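You operate a simulated robot arm through the tools that you are given. There is no shell and no other tool. Be economical: measure what you need, move in short steps, check, and stop when the job is done.

Carry out the task below with a simulated robot arm. There is one attempt and no reset: what you move stays moved.

## Task
Unscrew the white cap's nipple, then screw the other nipple into the blue cap.
Fine: old nipple into the rack, white cap to the green tray, blue cap into the nest.

Only the result counts: the job must be done as asked and must still hold three seconds after the hand-in. Knocking over, shifting, dropping, spilling or breaking anything else fails it. Lids that push on must go on centred and level and be pressed home; caps that screw on are set level and turned clockwise until they are tight.

## Robot
A 5-joint arm with a two-finger parallel gripper, fixed in place. Base frame: the origin is at the foot of the arm, x ahead of it, y to its left, z up; the work surface is at about z = 12. Readings come in mm, degrees, newtons and seconds.
With the tool pointing down near the work surface it reaches from about 260 to 600 mm from the base axis. Its first joint turns from -66.0 to 66.0 degrees. The tool tilts only in the upright plane through the base axis and itself; it spins freely about its own axis. Payload 1.57 kg.
Tool frame: the origin (TCP) lies between the finger pads and is the grasp point; the fingertips stand 30 mm ahead of it; z points along the fingers, y is the line along which they close. Largest opening 80 mm; finger width 17, thickness 12; the body of the gripper, 40 by 82 mm, starts 80 mm behind the TCP.
Orientation is that of the tool frame in the base frame, as [roll, pitch, yaw] about the fixed x, y, z axes, in that order (R = Rz(yaw) Ry(pitch) Rx(roll)). With the fingers straight down and closing along the base's y, the tool's x points along the base's -x, its y along +y and its z along -z.

## Interface
- The arm moves only by the tool send_rows. Its argument "series" is a list of rows, each a list of 3 entries, a list of its own where there are three numbers: the shift along the base's x, y, z in units of 30 mm (1.0 is 30 mm), then the turn, a rotation vector about the base's x, y, z in units of 6 degrees (1.0 is 6 degrees), then the opening, from 0 (shut) to 1 (fully open). In form: [[[x, y, z], [rx, ry, rz], gripper], ...]. A call has 1 to 12 rows; each row shifts and turns the commanded pose from where the row before left it. A call with a number of a shift or a turn outside -1 to 1 is refused whole. Each row takes 0.2 s and may step no farther than 50 mm and 8.6 degrees from the row before; otherwise, or with a gripper value out of range, the whole call is refused. Where a pose cannot be reached the arm comes as near as it can. A force on the tool above 40 N (or 10 N above the force at the start of the call, whichever is more), or a blocked arm, ends the call early, and 0.2 s more pass. Each finger travels about 153 mm/s and halts on what it meets, pressing with about 30 N; the grip force reading is that of the motor and also rises with nothing between the fingers. The clock runs only during rows and for 0.2 s after the last one: add rows that do not move to give the fingers time. The reply holds the time, the measured pose of the TCP, the force on the tool along the base axes, the opening and the grip force, in the units named above and with some noise.
- Cameras (640 x 400 px; columns grow to the right, rows downward): "scene" is fixed at [50.5, 405, 523.9]; the picture's right is [-0.63, -0.78, 0.00], its down [-0.44, 0.36, -0.82] and it looks along [0.64, -0.52, -0.57] (base axes); focal length 346 px, centre (320, 200). "wrist" rides on the gripper at [72, -7, -122] in the tool frame; the picture's right is [0.09, 1.00, 0.00], its down [-0.84, 0.08, -0.54] and it looks along [-0.54, 0.05, 0.84] (tool axes); focal length 238 px, centre (320, 200). There is no depth. A picture from a camera that has moved, and an enlarged one, comes with that camera's place and axes in the base frame and with its lens.
- grab_frame(camera): a new picture of that camera. The clock stands still meanwhile.
- close_up(camera, box): a new picture of the part [left, top, right, bottom] of that camera's present view, enlarged. The clock stands still meanwhile.
- finish_job(): hands the job in; it is judged then, once.

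Go step by step. Nothing tells you positions but the pictures and the camera data: compare them with the known pose of the tool, close in by small moves and look again before you grip or let go. The budget is 120 turns and 68 pictures, counting those below and the enlarged ones. Unless the task says otherwise, let go and move clear before handing in, and close with one line.

The tools are called as a command line: name --argument value ..., lists and objects as JSON in quotes. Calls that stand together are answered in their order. send_rows: Moves the arm, as the interface text tells. Its arguments: {"type":"object","properties":{"series":{"type":"array"}},"required":["series"]} The other tools are called the same way: grab_frame (camera) takes a picture; close_up (camera, box) takes an enlarged picture of a part of a camera's view; finish_job () hands the job in.

At the start:

```text
t: 0.0
ee_pos: [314.9, -58.6, 332.7]
tool_rot: [-180.0, 0.0, -180.0]
contact_force: [-0.6, -0.2, 0.1]
width: 80.2
gripper_force: 0.1
```

scene: 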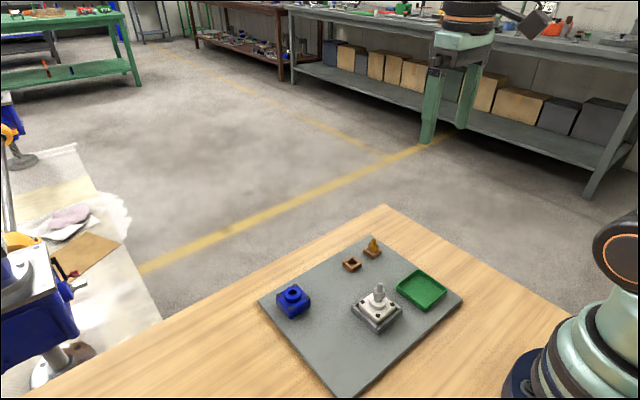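
wrist: 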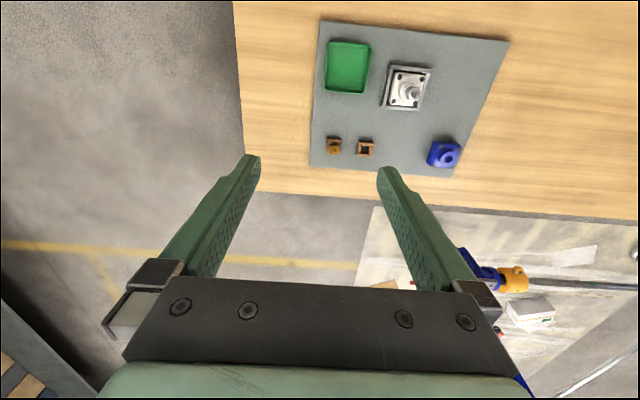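

I see a grey board with a white cap (nipple upright), a blue cap, a green tray and two small brown sockets or racks, one of which holds a brass nipple. I'll take enlarged views before moving.

close_up --camera "scene" --box '[250, 225, 474, 365]'

close_up --camera "wrist" --box '[300, 10, 524, 190]'

```text
2.86 times, centred on (362, 295) of scene
camera zoom: at [50.5, 405.0, 523.9], right [-0.63, -0.78, 0.0], down [-0.44, 0.36, -0.82], along [0.64, -0.52, -0.57], focal length 988 px, centre (200, -71)
```

zoom: 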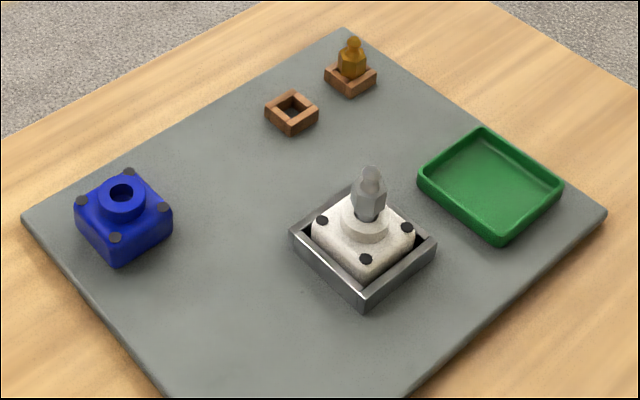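

```text
2.22 times, centred on (412, 100) of wrist
camera zoom: at [244.0, -65.1, 454.5], right [-0.09, 1.0, 0.0], down [0.84, 0.08, 0.54], along [0.54, 0.05, -0.84], focal length 530 px, centre (116, 422)
```

zoom: 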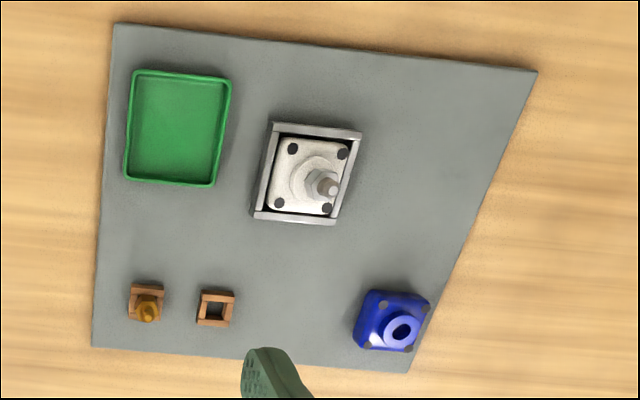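

White cap sits in the metal nest around (288, 83), blue cap at about (395, 186), empty rack about (399, 38), brass nipple about (397, -22), tray about (268, -19). I move above the white cap's nipple and look again.

send_rows --series '[[[-0.187, 0.947, -0.887], [0, 0, 0], 1], [[-0.187, 0.947, -0.887], [0, 0, 0], 1], [[-0.187, 0.947, -0.887], [0, 0, 0], 1], [[-0.187, 0.947, -0.887], [0, 0, 0], 1], [[-0.187, 0.947, -0.887], [0, 0, 0], 1], [[0, 0, 0], [0, 0, 0], 1]]'

grab_frame --camera "wrist"

close_up --camera "scene" --box '[340, 260, 420, 340]'

```text
t: 1.4
ee_pos: [289.7, 85.6, 202.8]
tool_rot: [179.9, -0.1, -180.0]
contact_force: [0.1, -0.7, -0.4]
width: 80.0
gripper_force: 0.0
```

```text
63 pictures are left
camera wrist: at [218.5, 78.7, 324.8], right [-0.09, 1.0, 0.0], down [0.84, 0.08, 0.54], along [0.54, 0.05, -0.84], focal length 238 px, centre (320, 200)
```

wrist: 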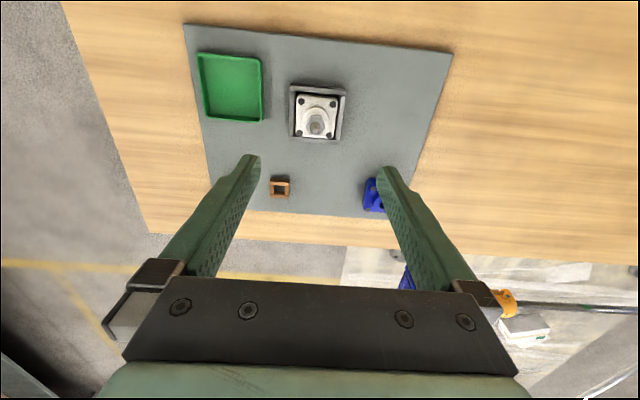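

```text
5.00 times, centred on (380, 300) of scene
camera zoom: at [50.5, 405.0, 523.9], right [-0.63, -0.78, 0.0], down [-0.44, 0.36, -0.82], along [0.64, -0.52, -0.57], focal length 1729 px, centre (20, -300)
```

zoom: 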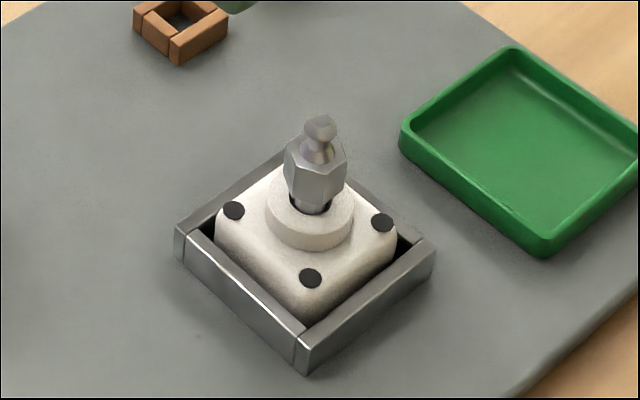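

The gripper is about over the nipple. I'll take an enlarged wrist view for precise alignment of the hex.

close_up --camera "wrist" --box '[280, 75, 360, 155]'

```text
5.00 times, centred on (320, 115) of wrist
camera zoom: at [218.5, 78.7, 324.8], right [-0.09, 1.0, 0.0], down [0.84, 0.08, 0.54], along [0.54, 0.05, -0.84], focal length 1192 px, centre (320, 625)
```

zoom: 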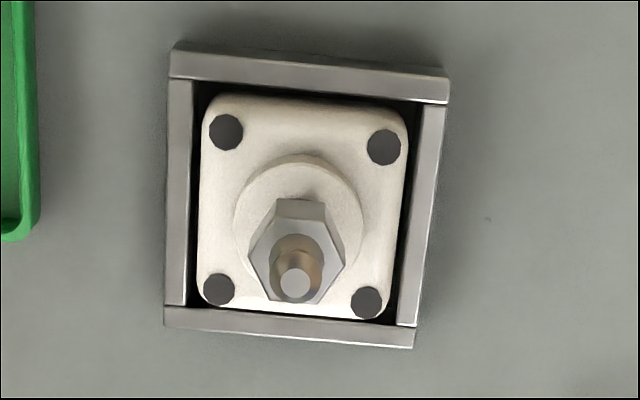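

Nipple axis is at about (291.5, 80): hex from z≈46 to 65, tip at 82, with corners along y. I rotate the gripper -30° to face the flats and come down partway.

send_rows --series '[[[0.06, -0.18, -0.5], [0, 0, -1], 0.6], [[0, 0, -0.5], [0, 0, -1], 0.6], [[0, 0, -0.5], [0, 0, -1], 0.6], [[0, 0, -0.5], [0, 0, -1], 0.6], [[0, 0, -0.2], [0, 0, -1], 0.6], [[0, 0, 0], [0, 0, 0], 0.6], [[0, 0, 0], [0, 0, 0], 0.6]]'

grab_frame --camera "wrist"

close_up --camera "scene" --box '[320, 220, 440, 340]'

```text
t: 3.0
ee_pos: [288.8, 77.4, 134.6]
tool_rot: [180.0, -0.1, 150.1]
contact_force: [-0.2, 0.8, 0.4]
width: 48.2
gripper_force: 0.1
```

```text
60 pictures are left
camera wrist: at [224.8, 108.4, 256.3], right [0.42, 0.91, 0.0], down [0.76, -0.35, 0.54], along [0.49, -0.23, -0.84], focal length 238 px, centre (320, 200)
```

wrist: 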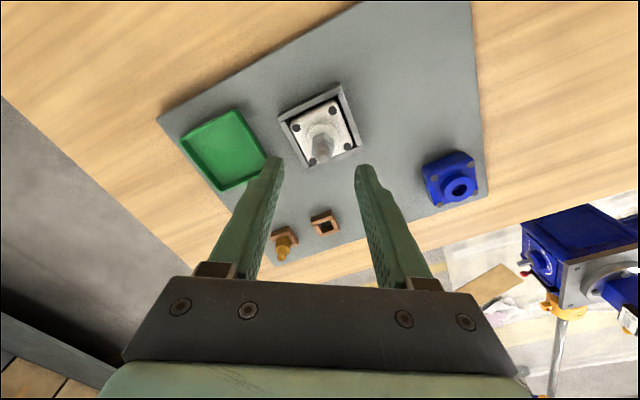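

```text
3.33 times, centred on (380, 280) of scene
camera zoom: at [50.5, 405.0, 523.9], right [-0.63, -0.78, 0.0], down [-0.44, 0.36, -0.82], along [0.64, -0.52, -0.57], focal length 1152 px, centre (120, -67)
```

zoom: 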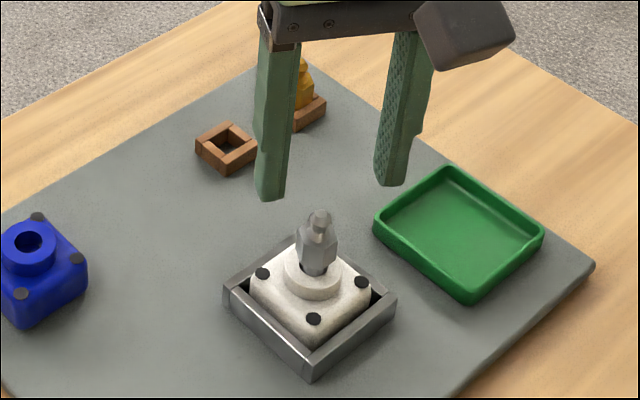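

The gripper is turned to face the flats; I check the tip position once more from the wrist.

close_up --camera "wrist" --box '[265, 75, 375, 185]'

```text
3.64 times, centred on (320, 130) of wrist
camera zoom: at [224.8, 108.4, 256.3], right [0.42, 0.91, 0.0], down [0.76, -0.35, 0.54], along [0.49, -0.23, -0.84], focal length 867 px, centre (320, 454)
```

zoom: 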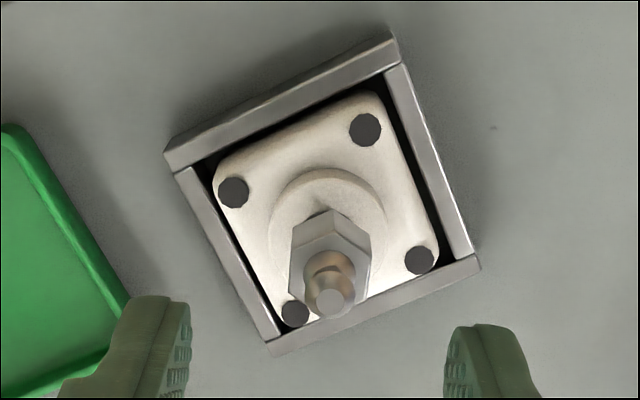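

Tip lies at about (292, 79.5). I shift 2 mm, descend to TCP z≈79 so the fingertips stop above the hub, and close gently on the hex.

send_rows --series '[[[0.08, 0.05, -0.6], [0, 0, 0], 0.6], [[0, 0, -0.6], [0, 0, 0], 0.6], [[0, 0, -0.6], [0, 0, 0], 0.6], [[0, 0, 0], [0, 0, 0], 0.6], [[0, 0, 0], [0, 0, 0], 0.6]]'

close_up --camera "wrist" --box '[245, 75, 395, 225]'

close_up --camera "scene" --box '[330, 240, 430, 340]'

```text
t: 4.2
ee_pos: [293.2, 79.1, 79.2]
tool_rot: [-180.0, 0.1, 150.1]
contact_force: [0.2, -0.3, 0.3]
width: 48.0
gripper_force: 0.1
```

```text
2.67 times, centred on (320, 150) of wrist
camera zoom: at [228.0, 108.8, 201.2], right [0.42, 0.91, 0.0], down [0.76, -0.35, 0.54], along [0.49, -0.23, -0.84], focal length 636 px, centre (320, 333)
```

zoom: 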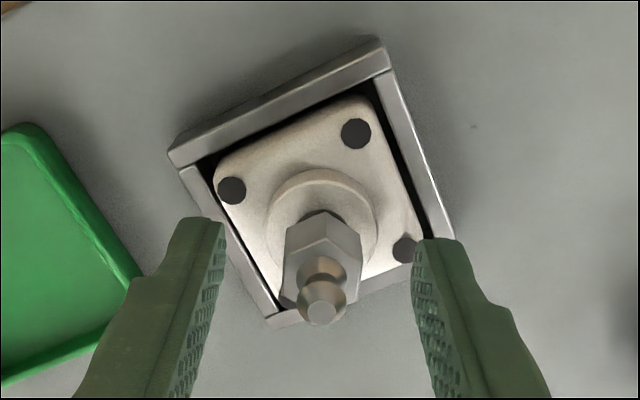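

```text
4.00 times, centred on (380, 290) of scene
camera zoom: at [50.5, 405.0, 523.9], right [-0.63, -0.78, 0.0], down [-0.44, 0.36, -0.82], along [0.64, -0.52, -0.57], focal length 1383 px, centre (80, -160)
```

zoom: 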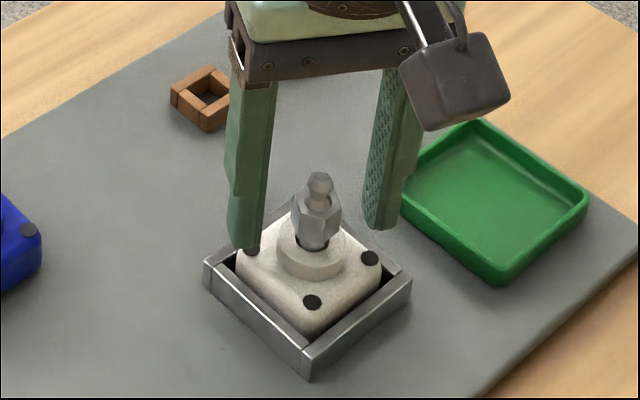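

Fingers straddle the hex, well centred, tips just above the hub. Closing.

send_rows --series '[[[0, 0, 0], [0, 0, 0], 0.3], [[0, 0, 0], [0, 0, 0], 0.1], [[0, 0, 0], [0, 0, 0], 0.1], [[0, 0, 0], [0, 0, 0], 0]]'

```text
t: 5.2
ee_pos: [294.2, 77.9, 80.5]
tool_rot: [-180.0, 0.0, 150.0]
contact_force: [0.7, 0.0, 0.1]
width: 16.6
gripper_force: 30.1
```

Gripped at 16.6 mm across the flats. Now I turn counter-clockwise and watch the force.

send_rows --series '[[[0, 0, 0], [0, 0, 1], 0], [[0, 0, 0], [0, 0, 1], 0], [[0, 0, 0], [0, 0, 1], 0], [[0, 0, 0], [0, 0, 1], 0], [[0, 0, 0], [0, 0, 1], 0], [[0, 0, 0], [0, 0, 1], 0], [[0, 0, 0], [0, 0, 1], 0], [[0, 0, 0], [0, 0, 1], 0], [[0, 0, 0], [0, 0, 1], 0], [[0, 0, 0], [0, 0, 1], 0]]'

close_up --camera "scene" --box '[330, 240, 430, 340]'

```text
t: 7.4
ee_pos: [291.9, 80.0, 79.6]
tool_rot: [180.0, 0.0, -149.9]
contact_force: [0.9, 2.8, 0.8]
width: 17.2
gripper_force: 29.5
```

```text
4.00 times, centred on (380, 290) of scene
camera zoom: at [50.5, 405.0, 523.9], right [-0.63, -0.78, 0.0], down [-0.44, 0.36, -0.82], along [0.64, -0.52, -0.57], focal length 1383 px, centre (80, -160)
```

zoom: 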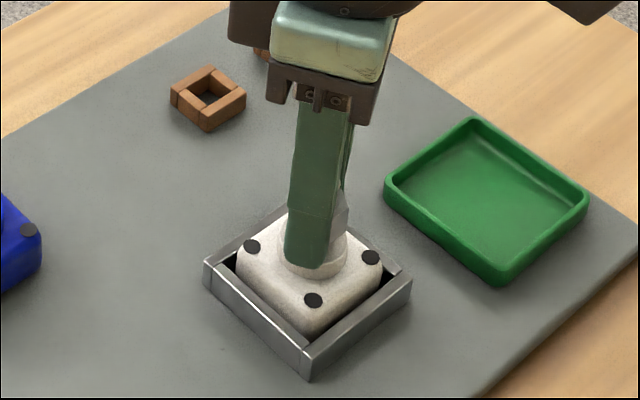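

No slip signs. I go on turning counter-clockwise.

send_rows --series '[[[0, 0, 0], [0, 0, 1], 0], [[0, 0, 0], [0, 0, 1], 0], [[0, 0, 0], [0, 0, 1], 0], [[0, 0, 0], [0, 0, 1], 0], [[0, 0, 0], [0, 0, 1], 0], [[0, 0, 0], [0, 0, 1], 0], [[0, 0, 0], [0, 0, 1], 0], [[0, 0, 0], [0, 0, 1], 0], [[0, 0, 0], [0, 0, 1], 0], [[0, 0, 0], [0, 0, 1], 0], [[0, 0, 0], [0, 0, 1], 0], [[0, 0, 0], [0, 0, 1], 0]]'

send_rows --series '[[[0, 0, 0], [0, 0, 1], 0], [[0, 0, 0], [0, 0, 1], 0], [[0, 0, 0], [0, 0, 1], 0], [[0, 0, 0], [0, 0, 1], 0], [[0, 0, 0], [0, 0, 1], 0], [[0, 0, 0], [0, 0, 1], 0], [[0, 0, 0], [0, 0, 1], 0], [[0, 0, 0], [0, 0, 1], 0], [[0, 0, 0], [0, 0, 1], 0], [[0, 0, 0], [0, 0, 1], 0], [[0, 0, 0], [0, 0, 1], 0], [[0, 0, 0], [0, 0, 1], 0]]'

send_rows --series '[[[0, 0, 0], [0, 0, 1], 0], [[0, 0, 0], [0, 0, 1], 0], [[0, 0, 0], [0, 0, 1], 0], [[0, 0, 0], [0, 0, 1], 0], [[0, 0, 0], [0, 0, 1], 0], [[0, 0, 0], [0, 0, 1], 0], [[0, 0, 0], [0, 0, 1], 0], [[0, 0, 0], [0, 0, 1], 0], [[0, 0, 0], [0, 0, 1], 0], [[0, 0, 0], [0, 0, 1], 0], [[0, 0, 0], [0, 0, 1], 0], [[0, 0, 0], [0, 0, 1], 0]]'

close_up --camera "wrist" --box '[245, 75, 395, 225]'

```text
t: 10.0
ee_pos: [290.8, 78.9, 80.2]
tool_rot: [179.9, 0.0, -77.9]
contact_force: [-2.5, 1.9, -0.3]
width: 16.7
gripper_force: 30.0
```

```text
t: 12.6
ee_pos: [290.7, 80.2, 79.9]
tool_rot: [180.0, 0.0, -5.9]
contact_force: [0.1, -2.0, -0.5]
width: 17.1
gripper_force: 29.6
```

```text
t: 13.4
ee_pos: [289.3, 88.7, 81.2]
tool_rot: [180.0, 0.1, 9.3]
contact_force: [1.7, -12.9, 5.2]
width: 17.8
gripper_force: 29.9
out of reach, approached as far as the arm can: row 3
stopped in row 3: the force on the tool passed its limit (the readings are from after the stop); the commanded pose is now the measured one
```

```text
2.67 times, centred on (320, 150) of wrist
camera zoom: at [359.4, 106.9, 202.8], right [0.25, -0.97, 0.0], down [-0.81, -0.21, 0.54], along [-0.53, -0.14, -0.84], focal length 636 px, centre (320, 333)
```

zoom: 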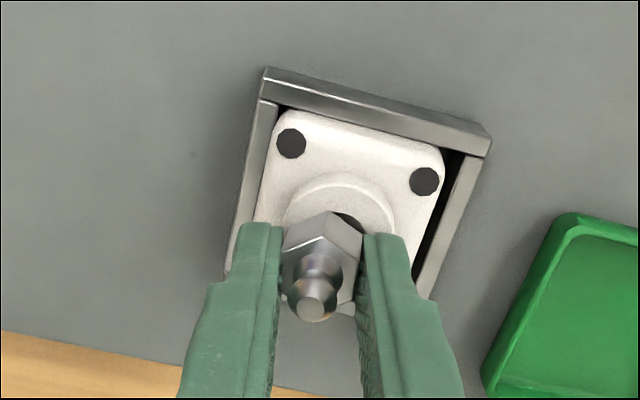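

The spin joint has a limit (about +185° of yaw), and the arm got pushed sideways some 8 mm. I go back to the axis, still holding, and check.

send_rows --series '[[[0.02, -0.15, -0.02], [0, 0, -1], 0], [[0.02, -0.15, -0.02], [0, 0, -1], 0], [[0, 0, 0], [0, 0, 0], 0]]'

close_up --camera "wrist" --box '[245, 75, 395, 225]'

close_up --camera "scene" --box '[330, 240, 430, 340]'

```text
t: 14.2
ee_pos: [290.1, 80.3, 79.6]
tool_rot: [-180.0, 0.1, -2.6]
contact_force: [0.0, 2.3, -0.6]
width: 16.7
gripper_force: 30.1
```

```text
2.67 times, centred on (320, 150) of wrist
camera zoom: at [362.9, 83.9, 201.3], right [0.05, -1.0, 0.0], down [-0.84, -0.04, 0.54], along [-0.54, -0.03, -0.84], focal length 636 px, centre (320, 333)
```

zoom: 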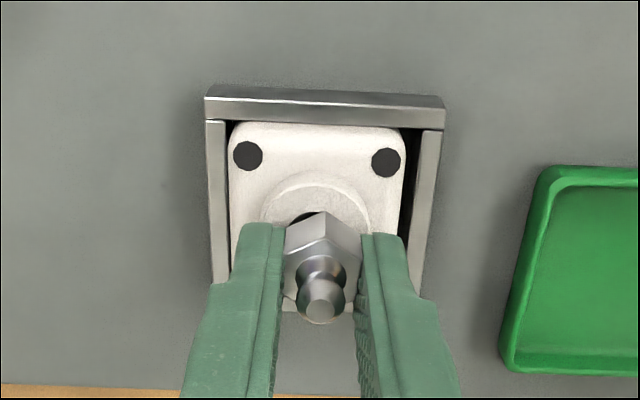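

```text
4.00 times, centred on (380, 290) of scene
camera zoom: at [50.5, 405.0, 523.9], right [-0.63, -0.78, 0.0], down [-0.44, 0.36, -0.82], along [0.64, -0.52, -0.57], focal length 1383 px, centre (80, -160)
```

zoom: 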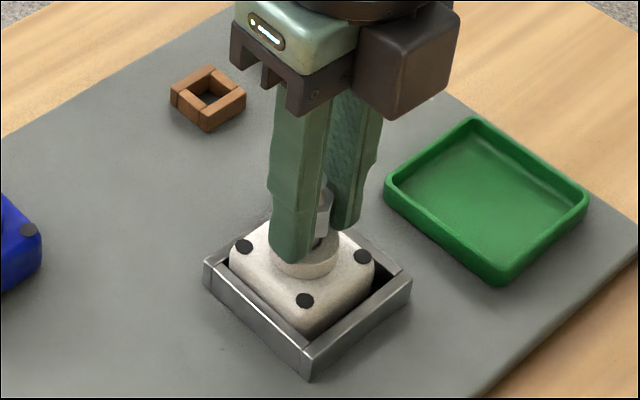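

The nipple turned with the hand (about 210° so far). I open, spin back 300° and regrip on the flats.

send_rows --series '[[[0, 0, 0], [0, 0, 0], 0.4], [[0, 0, 0], [0, 0, 0], 0.4], [[0, 0, 0], [0, 0, -1], 0.4], [[0, 0, 0], [0, 0, -1], 0.4], [[0, 0, 0], [0, 0, -1], 0.4], [[0, 0, 0], [0, 0, -1], 0.4], [[0, 0, 0], [0, 0, -1], 0.4], [[0, 0, 0], [0, 0, -1], 0.4], [[0, 0, 0], [0, 0, -1], 0.4], [[0, 0, 0], [0, 0, -1], 0.4], [[0, 0, 0], [0, 0, -1], 0.4], [[0, 0, 0], [0, 0, -1], 0.4]]'

send_rows --series '[[[0, 0, 0], [0, 0, -1], 0.4], [[0, 0, 0], [0, 0, -1], 0.4], [[0, 0, 0], [0, 0, -1], 0.4], [[0, 0, 0], [0, 0, -1], 0.4], [[0, 0, 0], [0, 0, -1], 0.4], [[0, 0, 0], [0, 0, -1], 0.4], [[0, 0, 0], [0, 0, -1], 0.4], [[0, 0, 0], [0, 0, -1], 0.4], [[0, 0, 0], [0, 0, -1], 0.4], [[0, 0, 0], [0, 0, -1], 0.4]]'

send_rows --series '[[[0, 0, 0], [0, 0, -1], 0.4], [[0, 0, 0], [0, 0, -1], 0.4], [[0, 0, 0], [0, 0, -1], 0.4], [[0, 0, 0], [0, 0, -1], 0.4], [[0, 0, 0], [0, 0, -1], 0.4], [[0, 0, 0], [0, 0, -1], 0.4], [[0, 0, 0], [0, 0, -1], 0.4], [[0, 0, 0], [0, 0, -1], 0.4], [[0, 0, 0], [0, 0, -1], 0.4], [[0, 0, 0], [0, 0, -1], 0.4]]'

send_rows --series '[[[0, 0, 0], [0, 0, -1], 0.4], [[0, 0, 0], [0, 0, -1], 0.4], [[0, 0, 0], [0, 0, -1], 0.4], [[0, 0, 0], [0, 0, -1], 0.4], [[0, 0, 0], [0, 0, -1], 0.4], [[0, 0, 0], [0, 0, -1], 0.4], [[0, 0, 0], [0, 0, -1], 0.4], [[0, 0, 0], [0, 0, -1], 0.4], [[0, 0, 0], [0, 0, -1], 0.4], [[0, 0, 0], [0, 0, -1], 0.4]]'

send_rows --series '[[[0, 0, 0], [0, 0, -1], 0.4], [[0, 0, 0], [0, 0, -1], 0.4], [[0, 0, 0], [0, 0, -1], 0.4], [[0, 0, 0], [0, 0, -1], 0.4], [[0, 0, 0], [0, 0, -1], 0.4], [[0, 0, 0], [0, 0, -1], 0.4], [[0, 0, 0], [0, 0, -1], 0.4], [[0, 0, 0], [0, 0, -1], 0.4], [[0, 0, 0], [0, 0, -1], 0.4], [[0, 0, 0], [0, 0, -1], 0.4], [[0, 0, 0], [0, 0, 0], 0.4]]'

close_up --camera "wrist" --box '[245, 75, 395, 225]'

```text
t: 16.8
ee_pos: [289.0, 78.5, 81.1]
tool_rot: [-179.9, 0.0, -62.6]
contact_force: [0.1, -0.2, -0.6]
width: 32.0
gripper_force: 0.1
```

```text
t: 19.0
ee_pos: [289.9, 80.0, 79.7]
tool_rot: [-180.0, 0.1, -122.6]
contact_force: [0.1, 0.4, -0.4]
width: 32.1
gripper_force: 0.0
```

```text
t: 21.2
ee_pos: [290.7, 78.7, 80.4]
tool_rot: [180.0, 0.2, 177.2]
contact_force: [0.3, -0.1, -0.7]
width: 32.1
gripper_force: 0.1
```

```text
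t: 23.4
ee_pos: [289.6, 79.3, 79.8]
tool_rot: [179.9, 0.0, 117.2]
contact_force: [-0.5, 0.3, -0.4]
width: 32.0
gripper_force: 0.1
```

```text
t: 25.8
ee_pos: [289.9, 79.3, 79.8]
tool_rot: [180.0, 0.1, 57.4]
contact_force: [0.2, -0.2, 0.2]
width: 32.0
gripper_force: 0.2
```

```text
2.67 times, centred on (320, 150) of wrist
camera zoom: at [323.6, 144.0, 201.4], right [0.89, -0.46, 0.0], down [-0.39, -0.75, 0.54], along [-0.25, -0.48, -0.84], focal length 636 px, centre (320, 333)
```

zoom: 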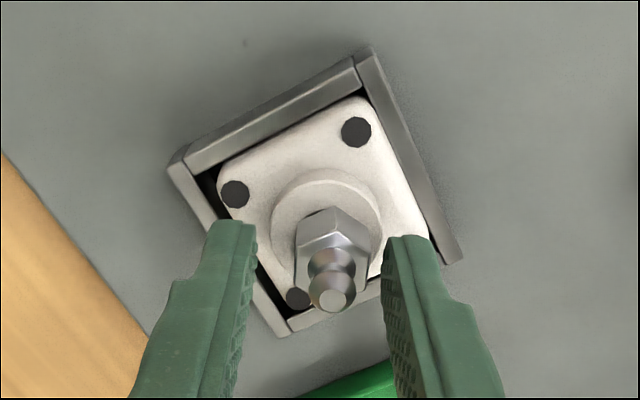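

The nipple is about 2 mm to image right; I shift onto it, close and keep unscrewing.

send_rows --series '[[[0.07, -0.035, 0], [0, 0, 0], 0.4], [[0, 0, 0], [0, 0, 0], 0.2], [[0, 0, 0], [0, 0, 0], 0], [[0, 0, 0], [0, 0, 0], 0], [[0, 0, 0], [0, 0, 1], 0], [[0, 0, 0], [0, 0, 1], 0], [[0, 0, 0], [0, 0, 1], 0], [[0, 0, 0], [0, 0, 1], 0], [[0, 0, 0], [0, 0, 1], 0], [[0, 0, 0], [0, 0, 1], 0], [[0, 0, 0], [0, 0, 1], 0], [[0, 0, 0], [0, 0, 1], 0]]'

send_rows --series '[[[0, 0, 0], [0, 0, 1], 0], [[0, 0, 0], [0, 0, 1], 0], [[0, 0, 0], [0, 0, 1], 0], [[0, 0, 0], [0, 0, 1], 0], [[0, 0, 0], [0, 0, 1], 0], [[0, 0, 0], [0, 0, 1], 0], [[0, 0, 0], [0, 0, 1], 0], [[0, 0, 0], [0, 0, 1], 0], [[0, 0, 0], [0, 0, 1], 0], [[0, 0, 0], [0, 0, 1], 0]]'

send_rows --series '[[[0, 0, 0], [0, 0, 1], 0], [[0, 0, 0], [0, 0, 1], 0], [[0, 0, 0], [0, 0, 1], 0], [[0, 0, 0], [0, 0, 1], 0], [[0, 0, 0], [0, 0, 1], 0], [[0, 0, 0], [0, 0, 1], 0], [[0, 0, 0], [0, 0, 1], 0], [[0, 0, 0], [0, 0, 1], 0], [[0, 0, 0], [0, 0, 1], 0], [[0, 0, 0], [0, 0, 1], 0]]'

close_up --camera "scene" --box '[330, 240, 430, 340]'

```text
t: 28.4
ee_pos: [293.4, 77.9, 80.5]
tool_rot: [-180.0, 0.0, 105.7]
contact_force: [0.9, 1.0, 1.0]
width: 17.0
gripper_force: 29.3
```

```text
t: 30.6
ee_pos: [292.4, 79.3, 80.2]
tool_rot: [179.9, 0.1, 165.6]
contact_force: [-0.2, 1.7, 0.0]
width: 16.8
gripper_force: 30.1
```

```text
t: 32.8
ee_pos: [291.5, 79.0, 79.4]
tool_rot: [180.0, 0.1, -134.4]
contact_force: [-0.3, 0.2, 3.0]
width: 16.8
gripper_force: 30.0
```

```text
4.00 times, centred on (380, 290) of scene
camera zoom: at [50.5, 405.0, 523.9], right [-0.63, -0.78, 0.0], down [-0.44, 0.36, -0.82], along [0.64, -0.52, -0.57], focal length 1383 px, centre (80, -160)
```

zoom: 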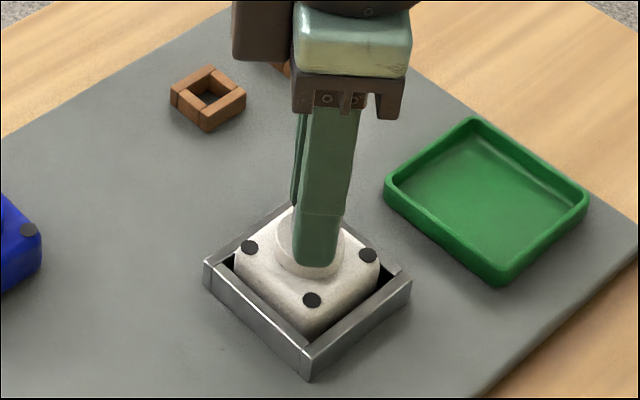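

About 380° turned in all. I continue with a slight rise per row.

send_rows --series '[[[0, 0, 0.002], [0, 0, 1], 0], [[0, 0, 0.002], [0, 0, 1], 0], [[0, 0, 0.002], [0, 0, 1], 0], [[0, 0, 0.002], [0, 0, 1], 0], [[0, 0, 0.002], [0, 0, 1], 0], [[0, 0, 0.002], [0, 0, 1], 0], [[0, 0, 0.002], [0, 0, 1], 0], [[0, 0, 0.002], [0, 0, 1], 0], [[0, 0, 0.002], [0, 0, 1], 0], [[0, 0, 0.002], [0, 0, 1], 0]]'

send_rows --series '[[[0, 0, 0.002], [0, 0, 1], 0], [[0, 0, 0.002], [0, 0, 1], 0], [[0, 0, 0.002], [0, 0, 1], 0], [[0, 0, 0.002], [0, 0, 1], 0], [[0, 0, 0.002], [0, 0, 1], 0], [[0, 0, 0.002], [0, 0, 1], 0], [[0, 0, 0.002], [0, 0, 1], 0], [[0, 0, 0.002], [0, 0, 1], 0], [[0, 0, 0.002], [0, 0, 1], 0]]'

close_up --camera "wrist" --box '[245, 75, 395, 225]'

```text
t: 35.0
ee_pos: [292.0, 78.0, 80.1]
tool_rot: [179.9, 0.0, -74.4]
contact_force: [-1.4, 1.4, -0.9]
width: 17.0
gripper_force: 30.4
```

```text
t: 37.0
ee_pos: [290.8, 78.5, 81.2]
tool_rot: [180.0, 0.1, -20.4]
contact_force: [0.3, -0.6, -0.2]
width: 17.3
gripper_force: 30.3
```

```text
2.67 times, centred on (320, 150) of wrist
camera zoom: at [362.5, 60.3, 203.2], right [-0.26, -0.97, 0.0], down [-0.81, 0.22, 0.54], along [-0.52, 0.14, -0.84], focal length 636 px, centre (320, 333)
```

zoom: 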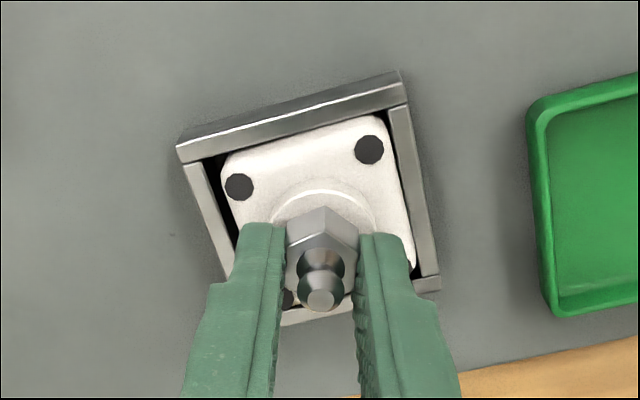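

About 490° turned. I try a small 3 mm lift to see whether the nipple comes free.

send_rows --series '[[[0, 0, 0.05], [0, 0, 0], 0], [[0, 0, 0.05], [0, 0, 0], 0], [[0, 0, 0], [0, 0, 0], 0]]'

close_up --camera "scene" --box '[330, 240, 430, 340]'

```text
t: 37.8
ee_pos: [292.8, 78.6, 84.4]
tool_rot: [179.9, 0.1, -20.5]
contact_force: [0.6, 0.2, -0.1]
width: 16.9
gripper_force: 30.0
```

```text
4.00 times, centred on (380, 290) of scene
camera zoom: at [50.5, 405.0, 523.9], right [-0.63, -0.78, 0.0], down [-0.44, 0.36, -0.82], along [0.64, -0.52, -0.57], focal length 1383 px, centre (80, -160)
```

zoom: 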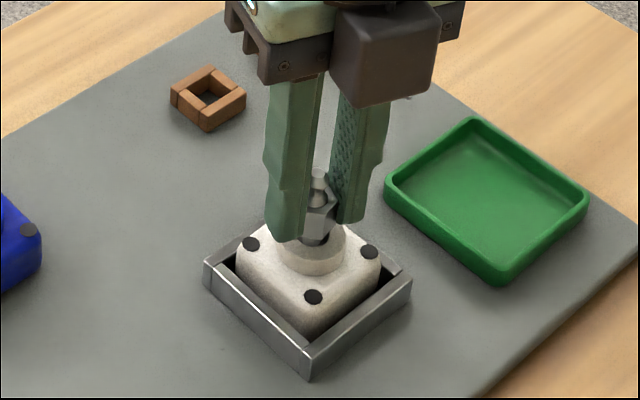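

The cap rose along with it by about 2 mm, so it's still threaded. I lower it back, release, spin back 300° and continue.

send_rows --series '[[[0, 0, -0.05], [0, 0, 0], 0], [[0, 0, -0.05], [0, 0, 0], 0], [[0, 0, 0], [0, 0, 0], 0], [[0, 0, 0], [0, 0, 0], 0.4], [[0, 0, 0], [0, 0, 0], 0.4], [[0, 0, 0], [0, 0, -1], 0.4], [[0, 0, 0], [0, 0, -1], 0.4], [[0, 0, 0], [0, 0, -1], 0.4], [[0, 0, 0], [0, 0, -1], 0.4], [[0, 0, 0], [0, 0, -1], 0.4]]'

send_rows --series '[[[0, 0, 0], [0, 0, -1], 0.4], [[0, 0, 0], [0, 0, -1], 0.4], [[0, 0, 0], [0, 0, -1], 0.4], [[0, 0, 0], [0, 0, -1], 0.4], [[0, 0, 0], [0, 0, -1], 0.4], [[0, 0, 0], [0, 0, -1], 0.4], [[0, 0, 0], [0, 0, -1], 0.4], [[0, 0, 0], [0, 0, -1], 0.4], [[0, 0, 0], [0, 0, -1], 0.4], [[0, 0, 0], [0, 0, -1], 0.4], [[0, 0, 0], [0, 0, -1], 0.4]]'

send_rows --series '[[[0, 0, 0], [0, 0, -1], 0.4], [[0, 0, 0], [0, 0, -1], 0.4], [[0, 0, 0], [0, 0, -1], 0.4], [[0, 0, 0], [0, 0, -1], 0.4], [[0, 0, 0], [0, 0, -1], 0.4], [[0, 0, 0], [0, 0, -1], 0.4], [[0, 0, 0], [0, 0, -1], 0.4], [[0, 0, 0], [0, 0, -1], 0.4], [[0, 0, 0], [0, 0, -1], 0.4], [[0, 0, 0], [0, 0, -1], 0.4], [[0, 0, 0], [0, 0, -1], 0.4], [[0, 0, 0], [0, 0, -1], 0.4]]'

send_rows --series '[[[0, 0, 0], [0, 0, -1], 0.4], [[0, 0, 0], [0, 0, -1], 0.4], [[0, 0, 0], [0, 0, -1], 0.4], [[0, 0, 0], [0, 0, -1], 0.4], [[0, 0, 0], [0, 0, -1], 0.4], [[0, 0, 0], [0, 0, -1], 0.4], [[0, 0, 0], [0, 0, -1], 0.4], [[0, 0, 0], [0, 0, -1], 0.4], [[0, 0, 0], [0, 0, -1], 0.4], [[0, 0, 0], [0, 0, -1], 0.4], [[0, 0, 0], [0, 0, -1], 0.4], [[0, 0, 0], [0, 0, -1], 0.4]]'

send_rows --series '[[[0, 0, 0], [0, 0, -1], 0.4], [[0, 0, 0], [0, 0, -1], 0.4], [[0, 0, 0], [0, 0, -1], 0.4], [[0, 0, 0], [0, 0, -1], 0.4], [[0, 0, 0], [0, 0, -1], 0.4], [[0, 0, 0], [0, 0, -1], 0.4], [[0, 0, 0], [0, 0, -1], 0.4], [[0, 0, 0], [0, 0, -1], 0.4], [[0, 0, 0], [0, 0, -1], 0.4], [[0, 0, 0], [0, 0, -1], 0.4], [[0, 0, 0], [0, 0, 0], 0.4]]'

close_up --camera "wrist" --box '[245, 75, 395, 225]'

```text
t: 40.0
ee_pos: [291.6, 79.2, 81.6]
tool_rot: [180.0, 0.0, -50.6]
contact_force: [0.0, -0.1, 0.6]
width: 32.0
gripper_force: 0.1
```

```text
t: 42.4
ee_pos: [291.1, 78.4, 81.1]
tool_rot: [180.0, -0.1, -116.7]
contact_force: [0.2, 0.4, -0.5]
width: 32.0
gripper_force: 0.2
```

```text
t: 45.0
ee_pos: [292.3, 78.1, 81.8]
tool_rot: [180.0, 0.2, 171.3]
contact_force: [0.2, 0.2, 0.0]
width: 32.1
gripper_force: 0.1
```

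```text
t: 47.6
ee_pos: [292.4, 78.9, 82.5]
tool_rot: [179.9, -0.1, 99.2]
contact_force: [0.2, 0.5, -0.6]
width: 31.9
gripper_force: 0.0
```

```text
t: 50.0
ee_pos: [291.2, 80.0, 81.3]
tool_rot: [-180.0, 0.1, 39.4]
contact_force: [-0.7, 0.5, 0.8]
width: 32.1
gripper_force: 0.0
```

```text
2.67 times, centred on (320, 150) of wrist
camera zoom: at [344.6, 130.5, 203.4], right [0.7, -0.71, 0.0], down [-0.6, -0.59, 0.54], along [-0.39, -0.38, -0.84], focal length 636 px, centre (320, 333)
```

zoom: 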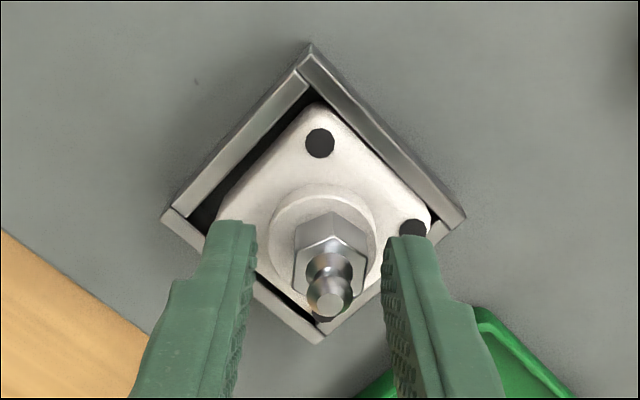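

Regrip with a small shift and unscrew another 300°.

send_rows --series '[[[0.04, -0.04, 0], [0, 0, 0], 0.4], [[0, 0, 0], [0, 0, 0], 0.2], [[0, 0, 0], [0, 0, 0], 0], [[0, 0, 0], [0, 0, 0], 0], [[0, 0, 0], [0, 0, 1], 0], [[0, 0, 0], [0, 0, 1], 0], [[0, 0, 0], [0, 0, 1], 0], [[0, 0, 0], [0, 0, 1], 0], [[0, 0, 0], [0, 0, 1], 0], [[0, 0, 0], [0, 0, 1], 0], [[0, 0, 0], [0, 0, 1], 0], [[0, 0, 0], [0, 0, 1], 0]]'

send_rows --series '[[[0, 0, 0.002], [0, 0, 1], 0], [[0, 0, 0.002], [0, 0, 1], 0], [[0, 0, 0.002], [0, 0, 1], 0], [[0, 0, 0.002], [0, 0, 1], 0], [[0, 0, 0.002], [0, 0, 1], 0], [[0, 0, 0.002], [0, 0, 1], 0], [[0, 0, 0.002], [0, 0, 1], 0], [[0, 0, 0.002], [0, 0, 1], 0], [[0, 0, 0.002], [0, 0, 1], 0], [[0, 0, 0.002], [0, 0, 1], 0], [[0, 0, 0.002], [0, 0, 1], 0], [[0, 0, 0.002], [0, 0, 1], 0]]'

send_rows --series '[[[0, 0, 0.002], [0, 0, 1], 0], [[0, 0, 0.002], [0, 0, 1], 0], [[0, 0, 0.002], [0, 0, 1], 0], [[0, 0, 0.002], [0, 0, 1], 0], [[0, 0, 0.002], [0, 0, 1], 0], [[0, 0, 0.002], [0, 0, 1], 0], [[0, 0, 0.002], [0, 0, 1], 0], [[0, 0, 0.002], [0, 0, 1], 0], [[0, 0, 0.002], [0, 0, 1], 0], [[0, 0, 0.002], [0, 0, 1], 0], [[0, 0, 0.002], [0, 0, 1], 0], [[0, 0, 0.002], [0, 0, 1], 0]]'

send_rows --series '[[[0, 0, 0.002], [0, 0, 1], 0], [[0, 0, 0.002], [0, 0, 1], 0], [[0, 0, 0.002], [0, 0, 1], 0], [[0, 0, 0.002], [0, 0, 1], 0], [[0, 0, 0.002], [0, 0, 1], 0], [[0, 0, 0.002], [0, 0, 1], 0], [[0, 0, 0.002], [0, 0, 1], 0], [[0, 0, 0.002], [0, 0, 1], 0], [[0, 0, 0.002], [0, 0, 1], 0], [[0, 0, 0.002], [0, 0, 1], 0], [[0, 0, 0.002], [0, 0, 1], 0], [[0, 0, 0.002], [0, 0, 1], 0]]'

send_rows --series '[[[0, 0, 0.002], [0, 0, 1], 0], [[0, 0, 0.002], [0, 0, 1], 0], [[0, 0, 0.002], [0, 0, 1], 0], [[0, 0, 0.002], [0, 0, 1], 0], [[0, 0, 0.002], [0, 0, 1], 0], [[0, 0, 0.002], [0, 0, 1], 0], [[0, 0, 0.04], [0, 0, 0], 0], [[0, 0, 0.06], [0, 0, 0], 0], [[0, 0, 0], [0, 0, 0], 0]]'

close_up --camera "scene" --box '[330, 240, 430, 340]'

```text
t: 52.6
ee_pos: [292.9, 76.8, 81.7]
tool_rot: [180.0, 0.0, 87.6]
contact_force: [0.6, -0.2, 0.7]
width: 16.6
gripper_force: 30.4
```

```text
t: 55.2
ee_pos: [293.3, 76.9, 82.8]
tool_rot: [180.0, 0.1, 159.6]
contact_force: [0.4, -1.5, 0.1]
width: 16.9
gripper_force: 30.0
```

```text
t: 57.8
ee_pos: [294.0, 78.3, 85.2]
tool_rot: [179.9, 0.1, -128.5]
contact_force: [-0.6, -0.7, -0.1]
width: 17.0
gripper_force: 30.4
```

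```text
t: 60.4
ee_pos: [292.6, 76.7, 85.0]
tool_rot: [180.0, 0.1, -56.4]
contact_force: [0.0, 0.0, 0.2]
width: 17.0
gripper_force: 30.0
```

```text
t: 62.4
ee_pos: [292.7, 78.2, 87.9]
tool_rot: [-180.0, 0.1, -20.4]
contact_force: [0.1, -0.3, -0.9]
width: 17.0
gripper_force: 30.3
```

```text
4.00 times, centred on (380, 290) of scene
camera zoom: at [50.5, 405.0, 523.9], right [-0.63, -0.78, 0.0], down [-0.44, 0.36, -0.82], along [0.64, -0.52, -0.57], focal length 1383 px, centre (80, -160)
```

zoom: 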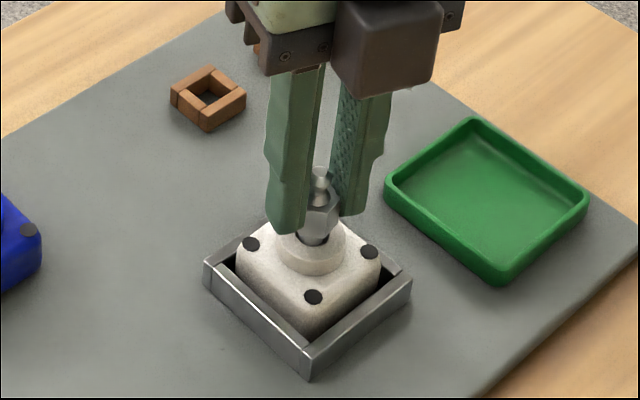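

The tool is 3.5 mm higher than in the previous lift with the cap unchanged. I lift 3 mm more to tell.

send_rows --series '[[[0, 0, 0.05], [0, 0, 0], 0], [[0, 0, 0.05], [0, 0, 0], 0], [[0, 0, 0], [0, 0, 0], 0]]'

close_up --camera "scene" --box '[330, 240, 430, 340]'

```text
t: 63.2
ee_pos: [292.9, 76.9, 92.5]
tool_rot: [179.9, 0.1, -20.5]
contact_force: [0.1, 0.1, -0.8]
width: 16.9
gripper_force: 29.5
```

```text
4.00 times, centred on (380, 290) of scene
camera zoom: at [50.5, 405.0, 523.9], right [-0.63, -0.78, 0.0], down [-0.44, 0.36, -0.82], along [0.64, -0.52, -0.57], focal length 1383 px, centre (80, -160)
```

zoom: 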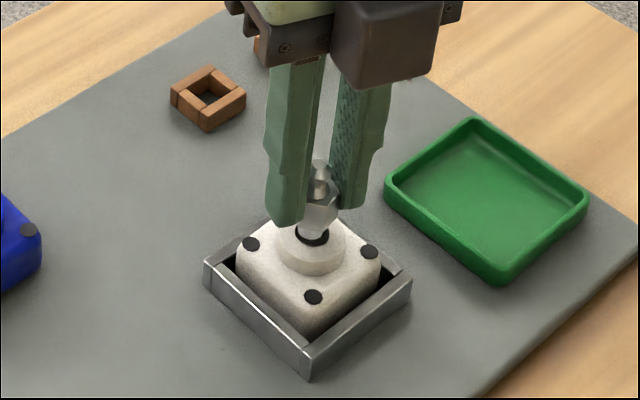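

The nipple is out and the cap stayed in the nest. I lift clear, unwind the wrist and travel above the empty rack.

send_rows --series '[[[0, 0, 0.5], [0, 0, 0], 0], [[0, 0, 0.8], [0, 0, -1], 0], [[0, 0, 0.8], [0, 0, -1], 0], [[0.3, -0.12, 0], [0, 0, -1], 0], [[0.4, -0.15, 0], [0, 0, -1], 0], [[0.4, -0.15, 0], [0, 0, -1], 0], [[0.4, -0.15, 0], [0, 0, -1], 0], [[0.4, -0.15, 0], [0, 0, -1], 0], [[0.4, -0.15, 0], [0, 0, -1], 0], [[0.4, -0.15, 0], [0, 0, -1], 0], [[0.4, -0.15, 0], [0, 0, -1], 0], [[0.36, -0.13, 0], [0, 0, -1], 0]]'

send_rows --series '[[[0, 0, 0], [0, 0, -1], 0], [[0, 0, 0], [0, 0, -1], 0], [[0, 0, 0], [0, 0, -1], 0], [[0, 0, 0], [0, 0, -1], 0], [[0, 0, 0], [0, 0, -1], 0], [[0, 0, 0], [0, 0, -1], 0], [[0, 0, 0], [0, 0, -1], 0], [[0, 0, 0], [0, 0, -1], 0], [[0, 0, 0], [0, 0, -1], 0], [[0, 0, 0], [0, 0, -1], 0], [[0, 0, 0], [0, 0, -1], 0], [[0, 0, 0], [0, 0, -1], 0]]'

send_rows --series '[[[0, 0, 0], [0, 0, -1], 0], [[0, 0, 0], [0, 0, -1], 0], [[0, 0, 0], [0, 0, -1], 0], [[0, 0, 0], [0, 0, -0.6], 0], [[0, 0, 0], [0, 0, 0], 0]]'

close_up --camera "wrist" --box '[210, 60, 430, 240]'

close_up --camera "scene" --box '[320, 200, 420, 280]'

```text
t: 65.8
ee_pos: [397.8, 37.5, 155.5]
tool_rot: [-179.9, 0.0, -86.7]
contact_force: [-1.3, -0.1, -0.4]
width: 16.8
gripper_force: 30.2
```

```text
t: 68.4
ee_pos: [397.2, 39.1, 153.6]
tool_rot: [-179.9, 0.1, -158.7]
contact_force: [-0.1, 1.2, 0.2]
width: 17.0
gripper_force: 30.5
```

```text
t: 69.6
ee_pos: [395.7, 38.4, 155.8]
tool_rot: [180.0, 0.2, 179.9]
contact_force: [0.4, 1.1, -0.5]
width: 16.7
gripper_force: 30.1
```

```text
2.22 times, centred on (320, 150) of wrist
camera zoom: at [324.9, 32.1, 277.0], right [-0.09, 1.0, 0.0], down [0.84, 0.07, 0.54], along [0.54, 0.05, -0.84], focal length 530 px, centre (320, 311)
```

zoom: 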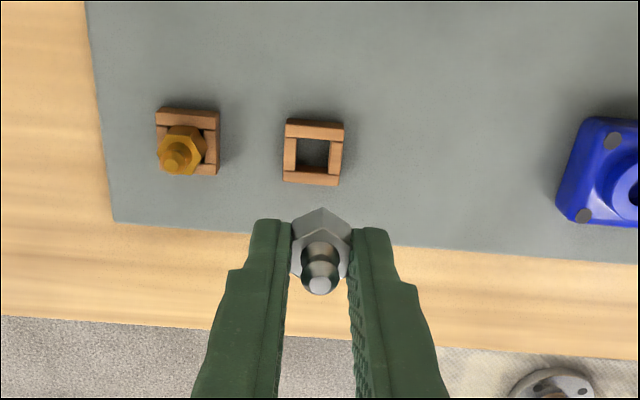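

```text
5.00 times, centred on (370, 240) of scene
camera zoom: at [50.5, 405.0, 523.9], right [-0.63, -0.78, 0.0], down [-0.44, 0.36, -0.82], along [0.64, -0.52, -0.57], focal length 1729 px, centre (70, 0)
```

zoom: 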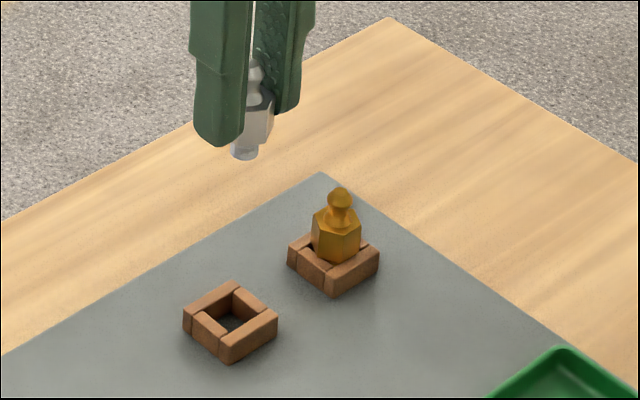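

Nipple held firmly, rack hole centre at about (399.5, 37), rim z≈21. I shift over it and descend partway, then check.

send_rows --series '[[[0.09, -0.045, -0.5], [0, 0, 0], 0], [[0, 0, -0.7], [0, 0, 0], 0], [[0, 0, -0.7], [0, 0, 0], 0], [[0, 0, -0.6], [0, 0, 0], 0], [[0, 0, 0], [0, 0, 0], 0], [[0, 0, 0], [0, 0, 0], 0]]'

close_up --camera "wrist" --box '[245, 75, 395, 225]'

close_up --camera "scene" --box '[320, 220, 400, 280]'

```text
t: 71.0
ee_pos: [398.3, 38.5, 78.6]
tool_rot: [180.0, 0.0, 180.0]
contact_force: [-0.6, 0.6, -1.1]
width: 17.0
gripper_force: 29.6
```

```text
2.67 times, centred on (320, 150) of wrist
camera zoom: at [327.0, 31.7, 199.8], right [-0.09, 1.0, 0.0], down [0.84, 0.08, 0.54], along [0.54, 0.05, -0.84], focal length 636 px, centre (320, 333)
```

zoom: 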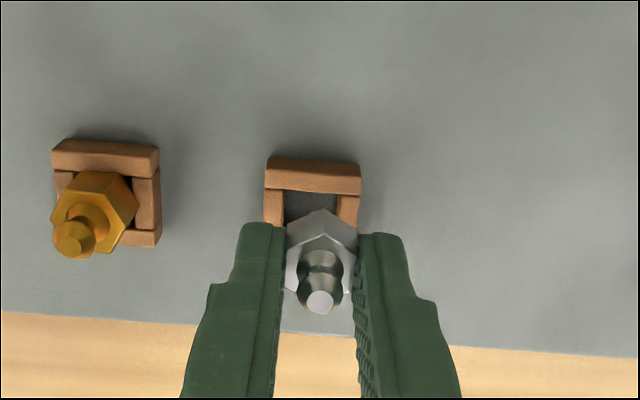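

```text
6.67 times, centred on (360, 250) of scene
camera zoom: at [50.5, 405.0, 523.9], right [-0.63, -0.78, 0.0], down [-0.44, 0.36, -0.82], along [0.64, -0.52, -0.57], focal length 2305 px, centre (53, -133)
```

zoom: 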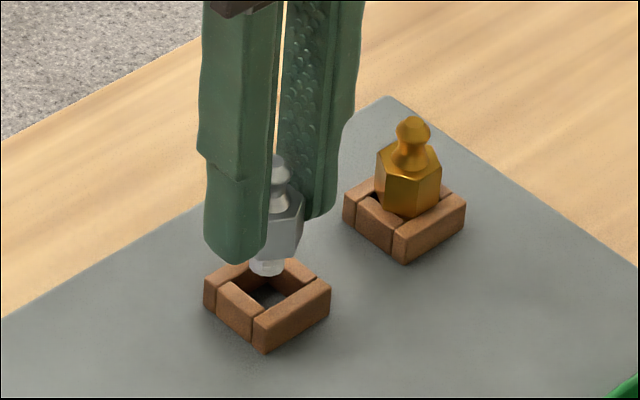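

The nipple sits slightly left (+y) of the hole. I shift about 3 mm in -y, 1 mm in +x, and descend near the rim.

send_rows --series '[[[0.035, -0.11, -0.2], [0, 0, 0], 0], [[0, 0, -0.13], [0, 0, 0], 0], [[0, 0, 0], [0, 0, 0], 0], [[0, 0, 0], [0, 0, 0], 0]]'

close_up --camera "wrist" --box '[270, 95, 370, 195]'

close_up --camera "scene" --box '[330, 230, 390, 275]'

```text
t: 72.0
ee_pos: [401.6, 33.2, 68.7]
tool_rot: [-179.9, 0.1, 179.9]
contact_force: [-0.1, 0.0, 0.2]
width: 17.1
gripper_force: 30.1
```

```text
4.00 times, centred on (320, 145) of wrist
camera zoom: at [329.6, 27.0, 190.5], right [-0.09, 1.0, 0.0], down [0.84, 0.08, 0.54], along [0.54, 0.05, -0.84], focal length 953 px, centre (320, 420)
```

zoom: 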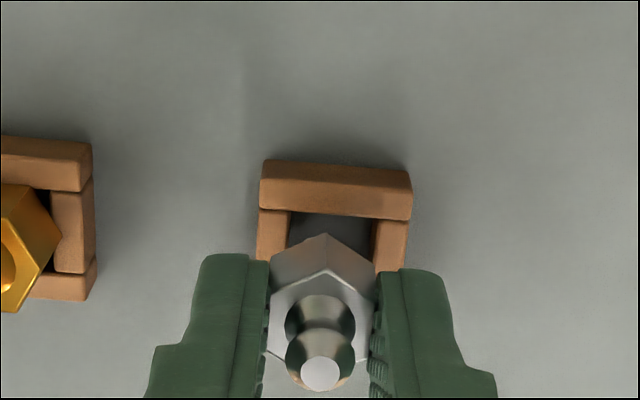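

```text
8.89 times, centred on (360, 252) of scene
camera zoom: at [50.5, 405.0, 523.9], right [-0.63, -0.78, 0.0], down [-0.44, 0.36, -0.82], along [0.64, -0.52, -0.57], focal length 3073 px, centre (-36, -267)
```

zoom: 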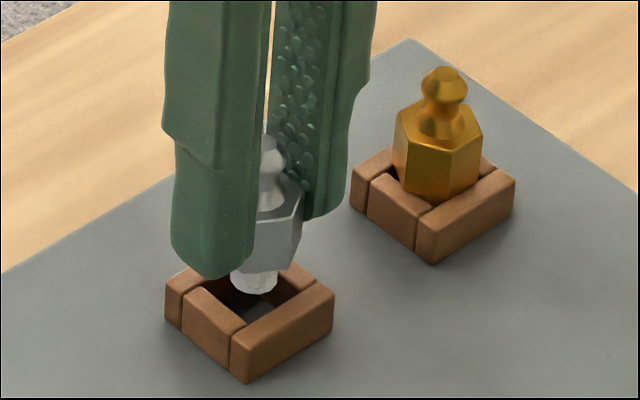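

Shank end is at rim level and nearly centred. I shift ~1 mm and lower in 1 mm steps.

send_rows --series '[[[-0.035, 0.04, 0], [0, 0, 0], 0], [[0, 0, -0.04], [0, 0, 0], 0], [[0, 0, -0.04], [0, 0, 0], 0], [[0, 0, -0.04], [0, 0, 0], 0], [[0, 0, -0.04], [0, 0, 0], 0], [[0, 0, -0.04], [0, 0, 0], 0], [[0, 0, 0], [0, 0, 0], 0]]'

send_rows --series '[[[0, 0, -0.03], [0, 0, 0], 0], [[0, 0, -0.03], [0, 0, 0], 0], [[0, 0, 0], [0, 0, 0], 0]]'

close_up --camera "scene" --box '[330, 230, 390, 275]'

```text
t: 73.6
ee_pos: [400.1, 34.1, 63.2]
tool_rot: [-180.0, 0.1, 180.0]
contact_force: [-0.2, -0.2, -0.8]
width: 17.2
gripper_force: 29.7
```

```text
t: 74.4
ee_pos: [399.5, 33.8, 61.6]
tool_rot: [-180.0, 0.2, 179.9]
contact_force: [-0.3, -0.2, 0.0]
width: 16.9
gripper_force: 29.9
```

```text
8.89 times, centred on (360, 252) of scene
camera zoom: at [50.5, 405.0, 523.9], right [-0.63, -0.78, 0.0], down [-0.44, 0.36, -0.82], along [0.64, -0.52, -0.57], focal length 3073 px, centre (-36, -267)
```

zoom: 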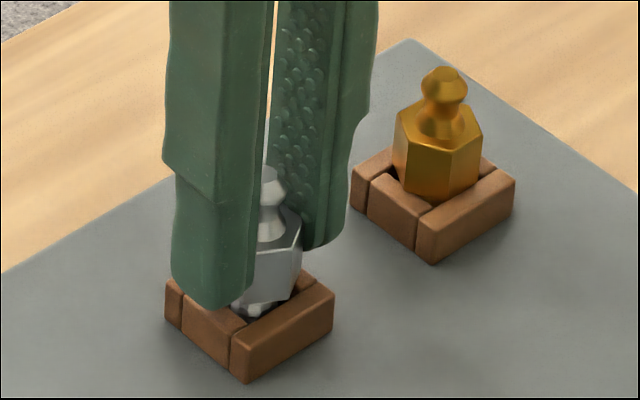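

No contact yet; compared with the brass nipple it needs about 3 mm more. Lowering further in small steps.

send_rows --series '[[[0, 0, -0.03], [0, 0, 0], 0], [[0, 0, -0.03], [0, 0, 0], 0], [[0, 0, 0], [0, 0, 0], 0]]'

send_rows --series '[[[0, 0, -0.03], [0, 0, 0], 0], [[0, 0, -0.02], [0, 0, 0], 0], [[0, 0, 0], [0, 0, 0], 0]]'

```text
t: 75.2
ee_pos: [399.6, 34.2, 60.3]
tool_rot: [180.0, 0.1, 179.9]
contact_force: [-0.2, 0.5, -0.3]
width: 17.0
gripper_force: 30.3
```

```text
t: 76.0
ee_pos: [399.0, 35.3, 57.9]
tool_rot: [-180.0, 0.1, 180.0]
contact_force: [-0.6, -0.1, -0.3]
width: 16.8
gripper_force: 30.2
```

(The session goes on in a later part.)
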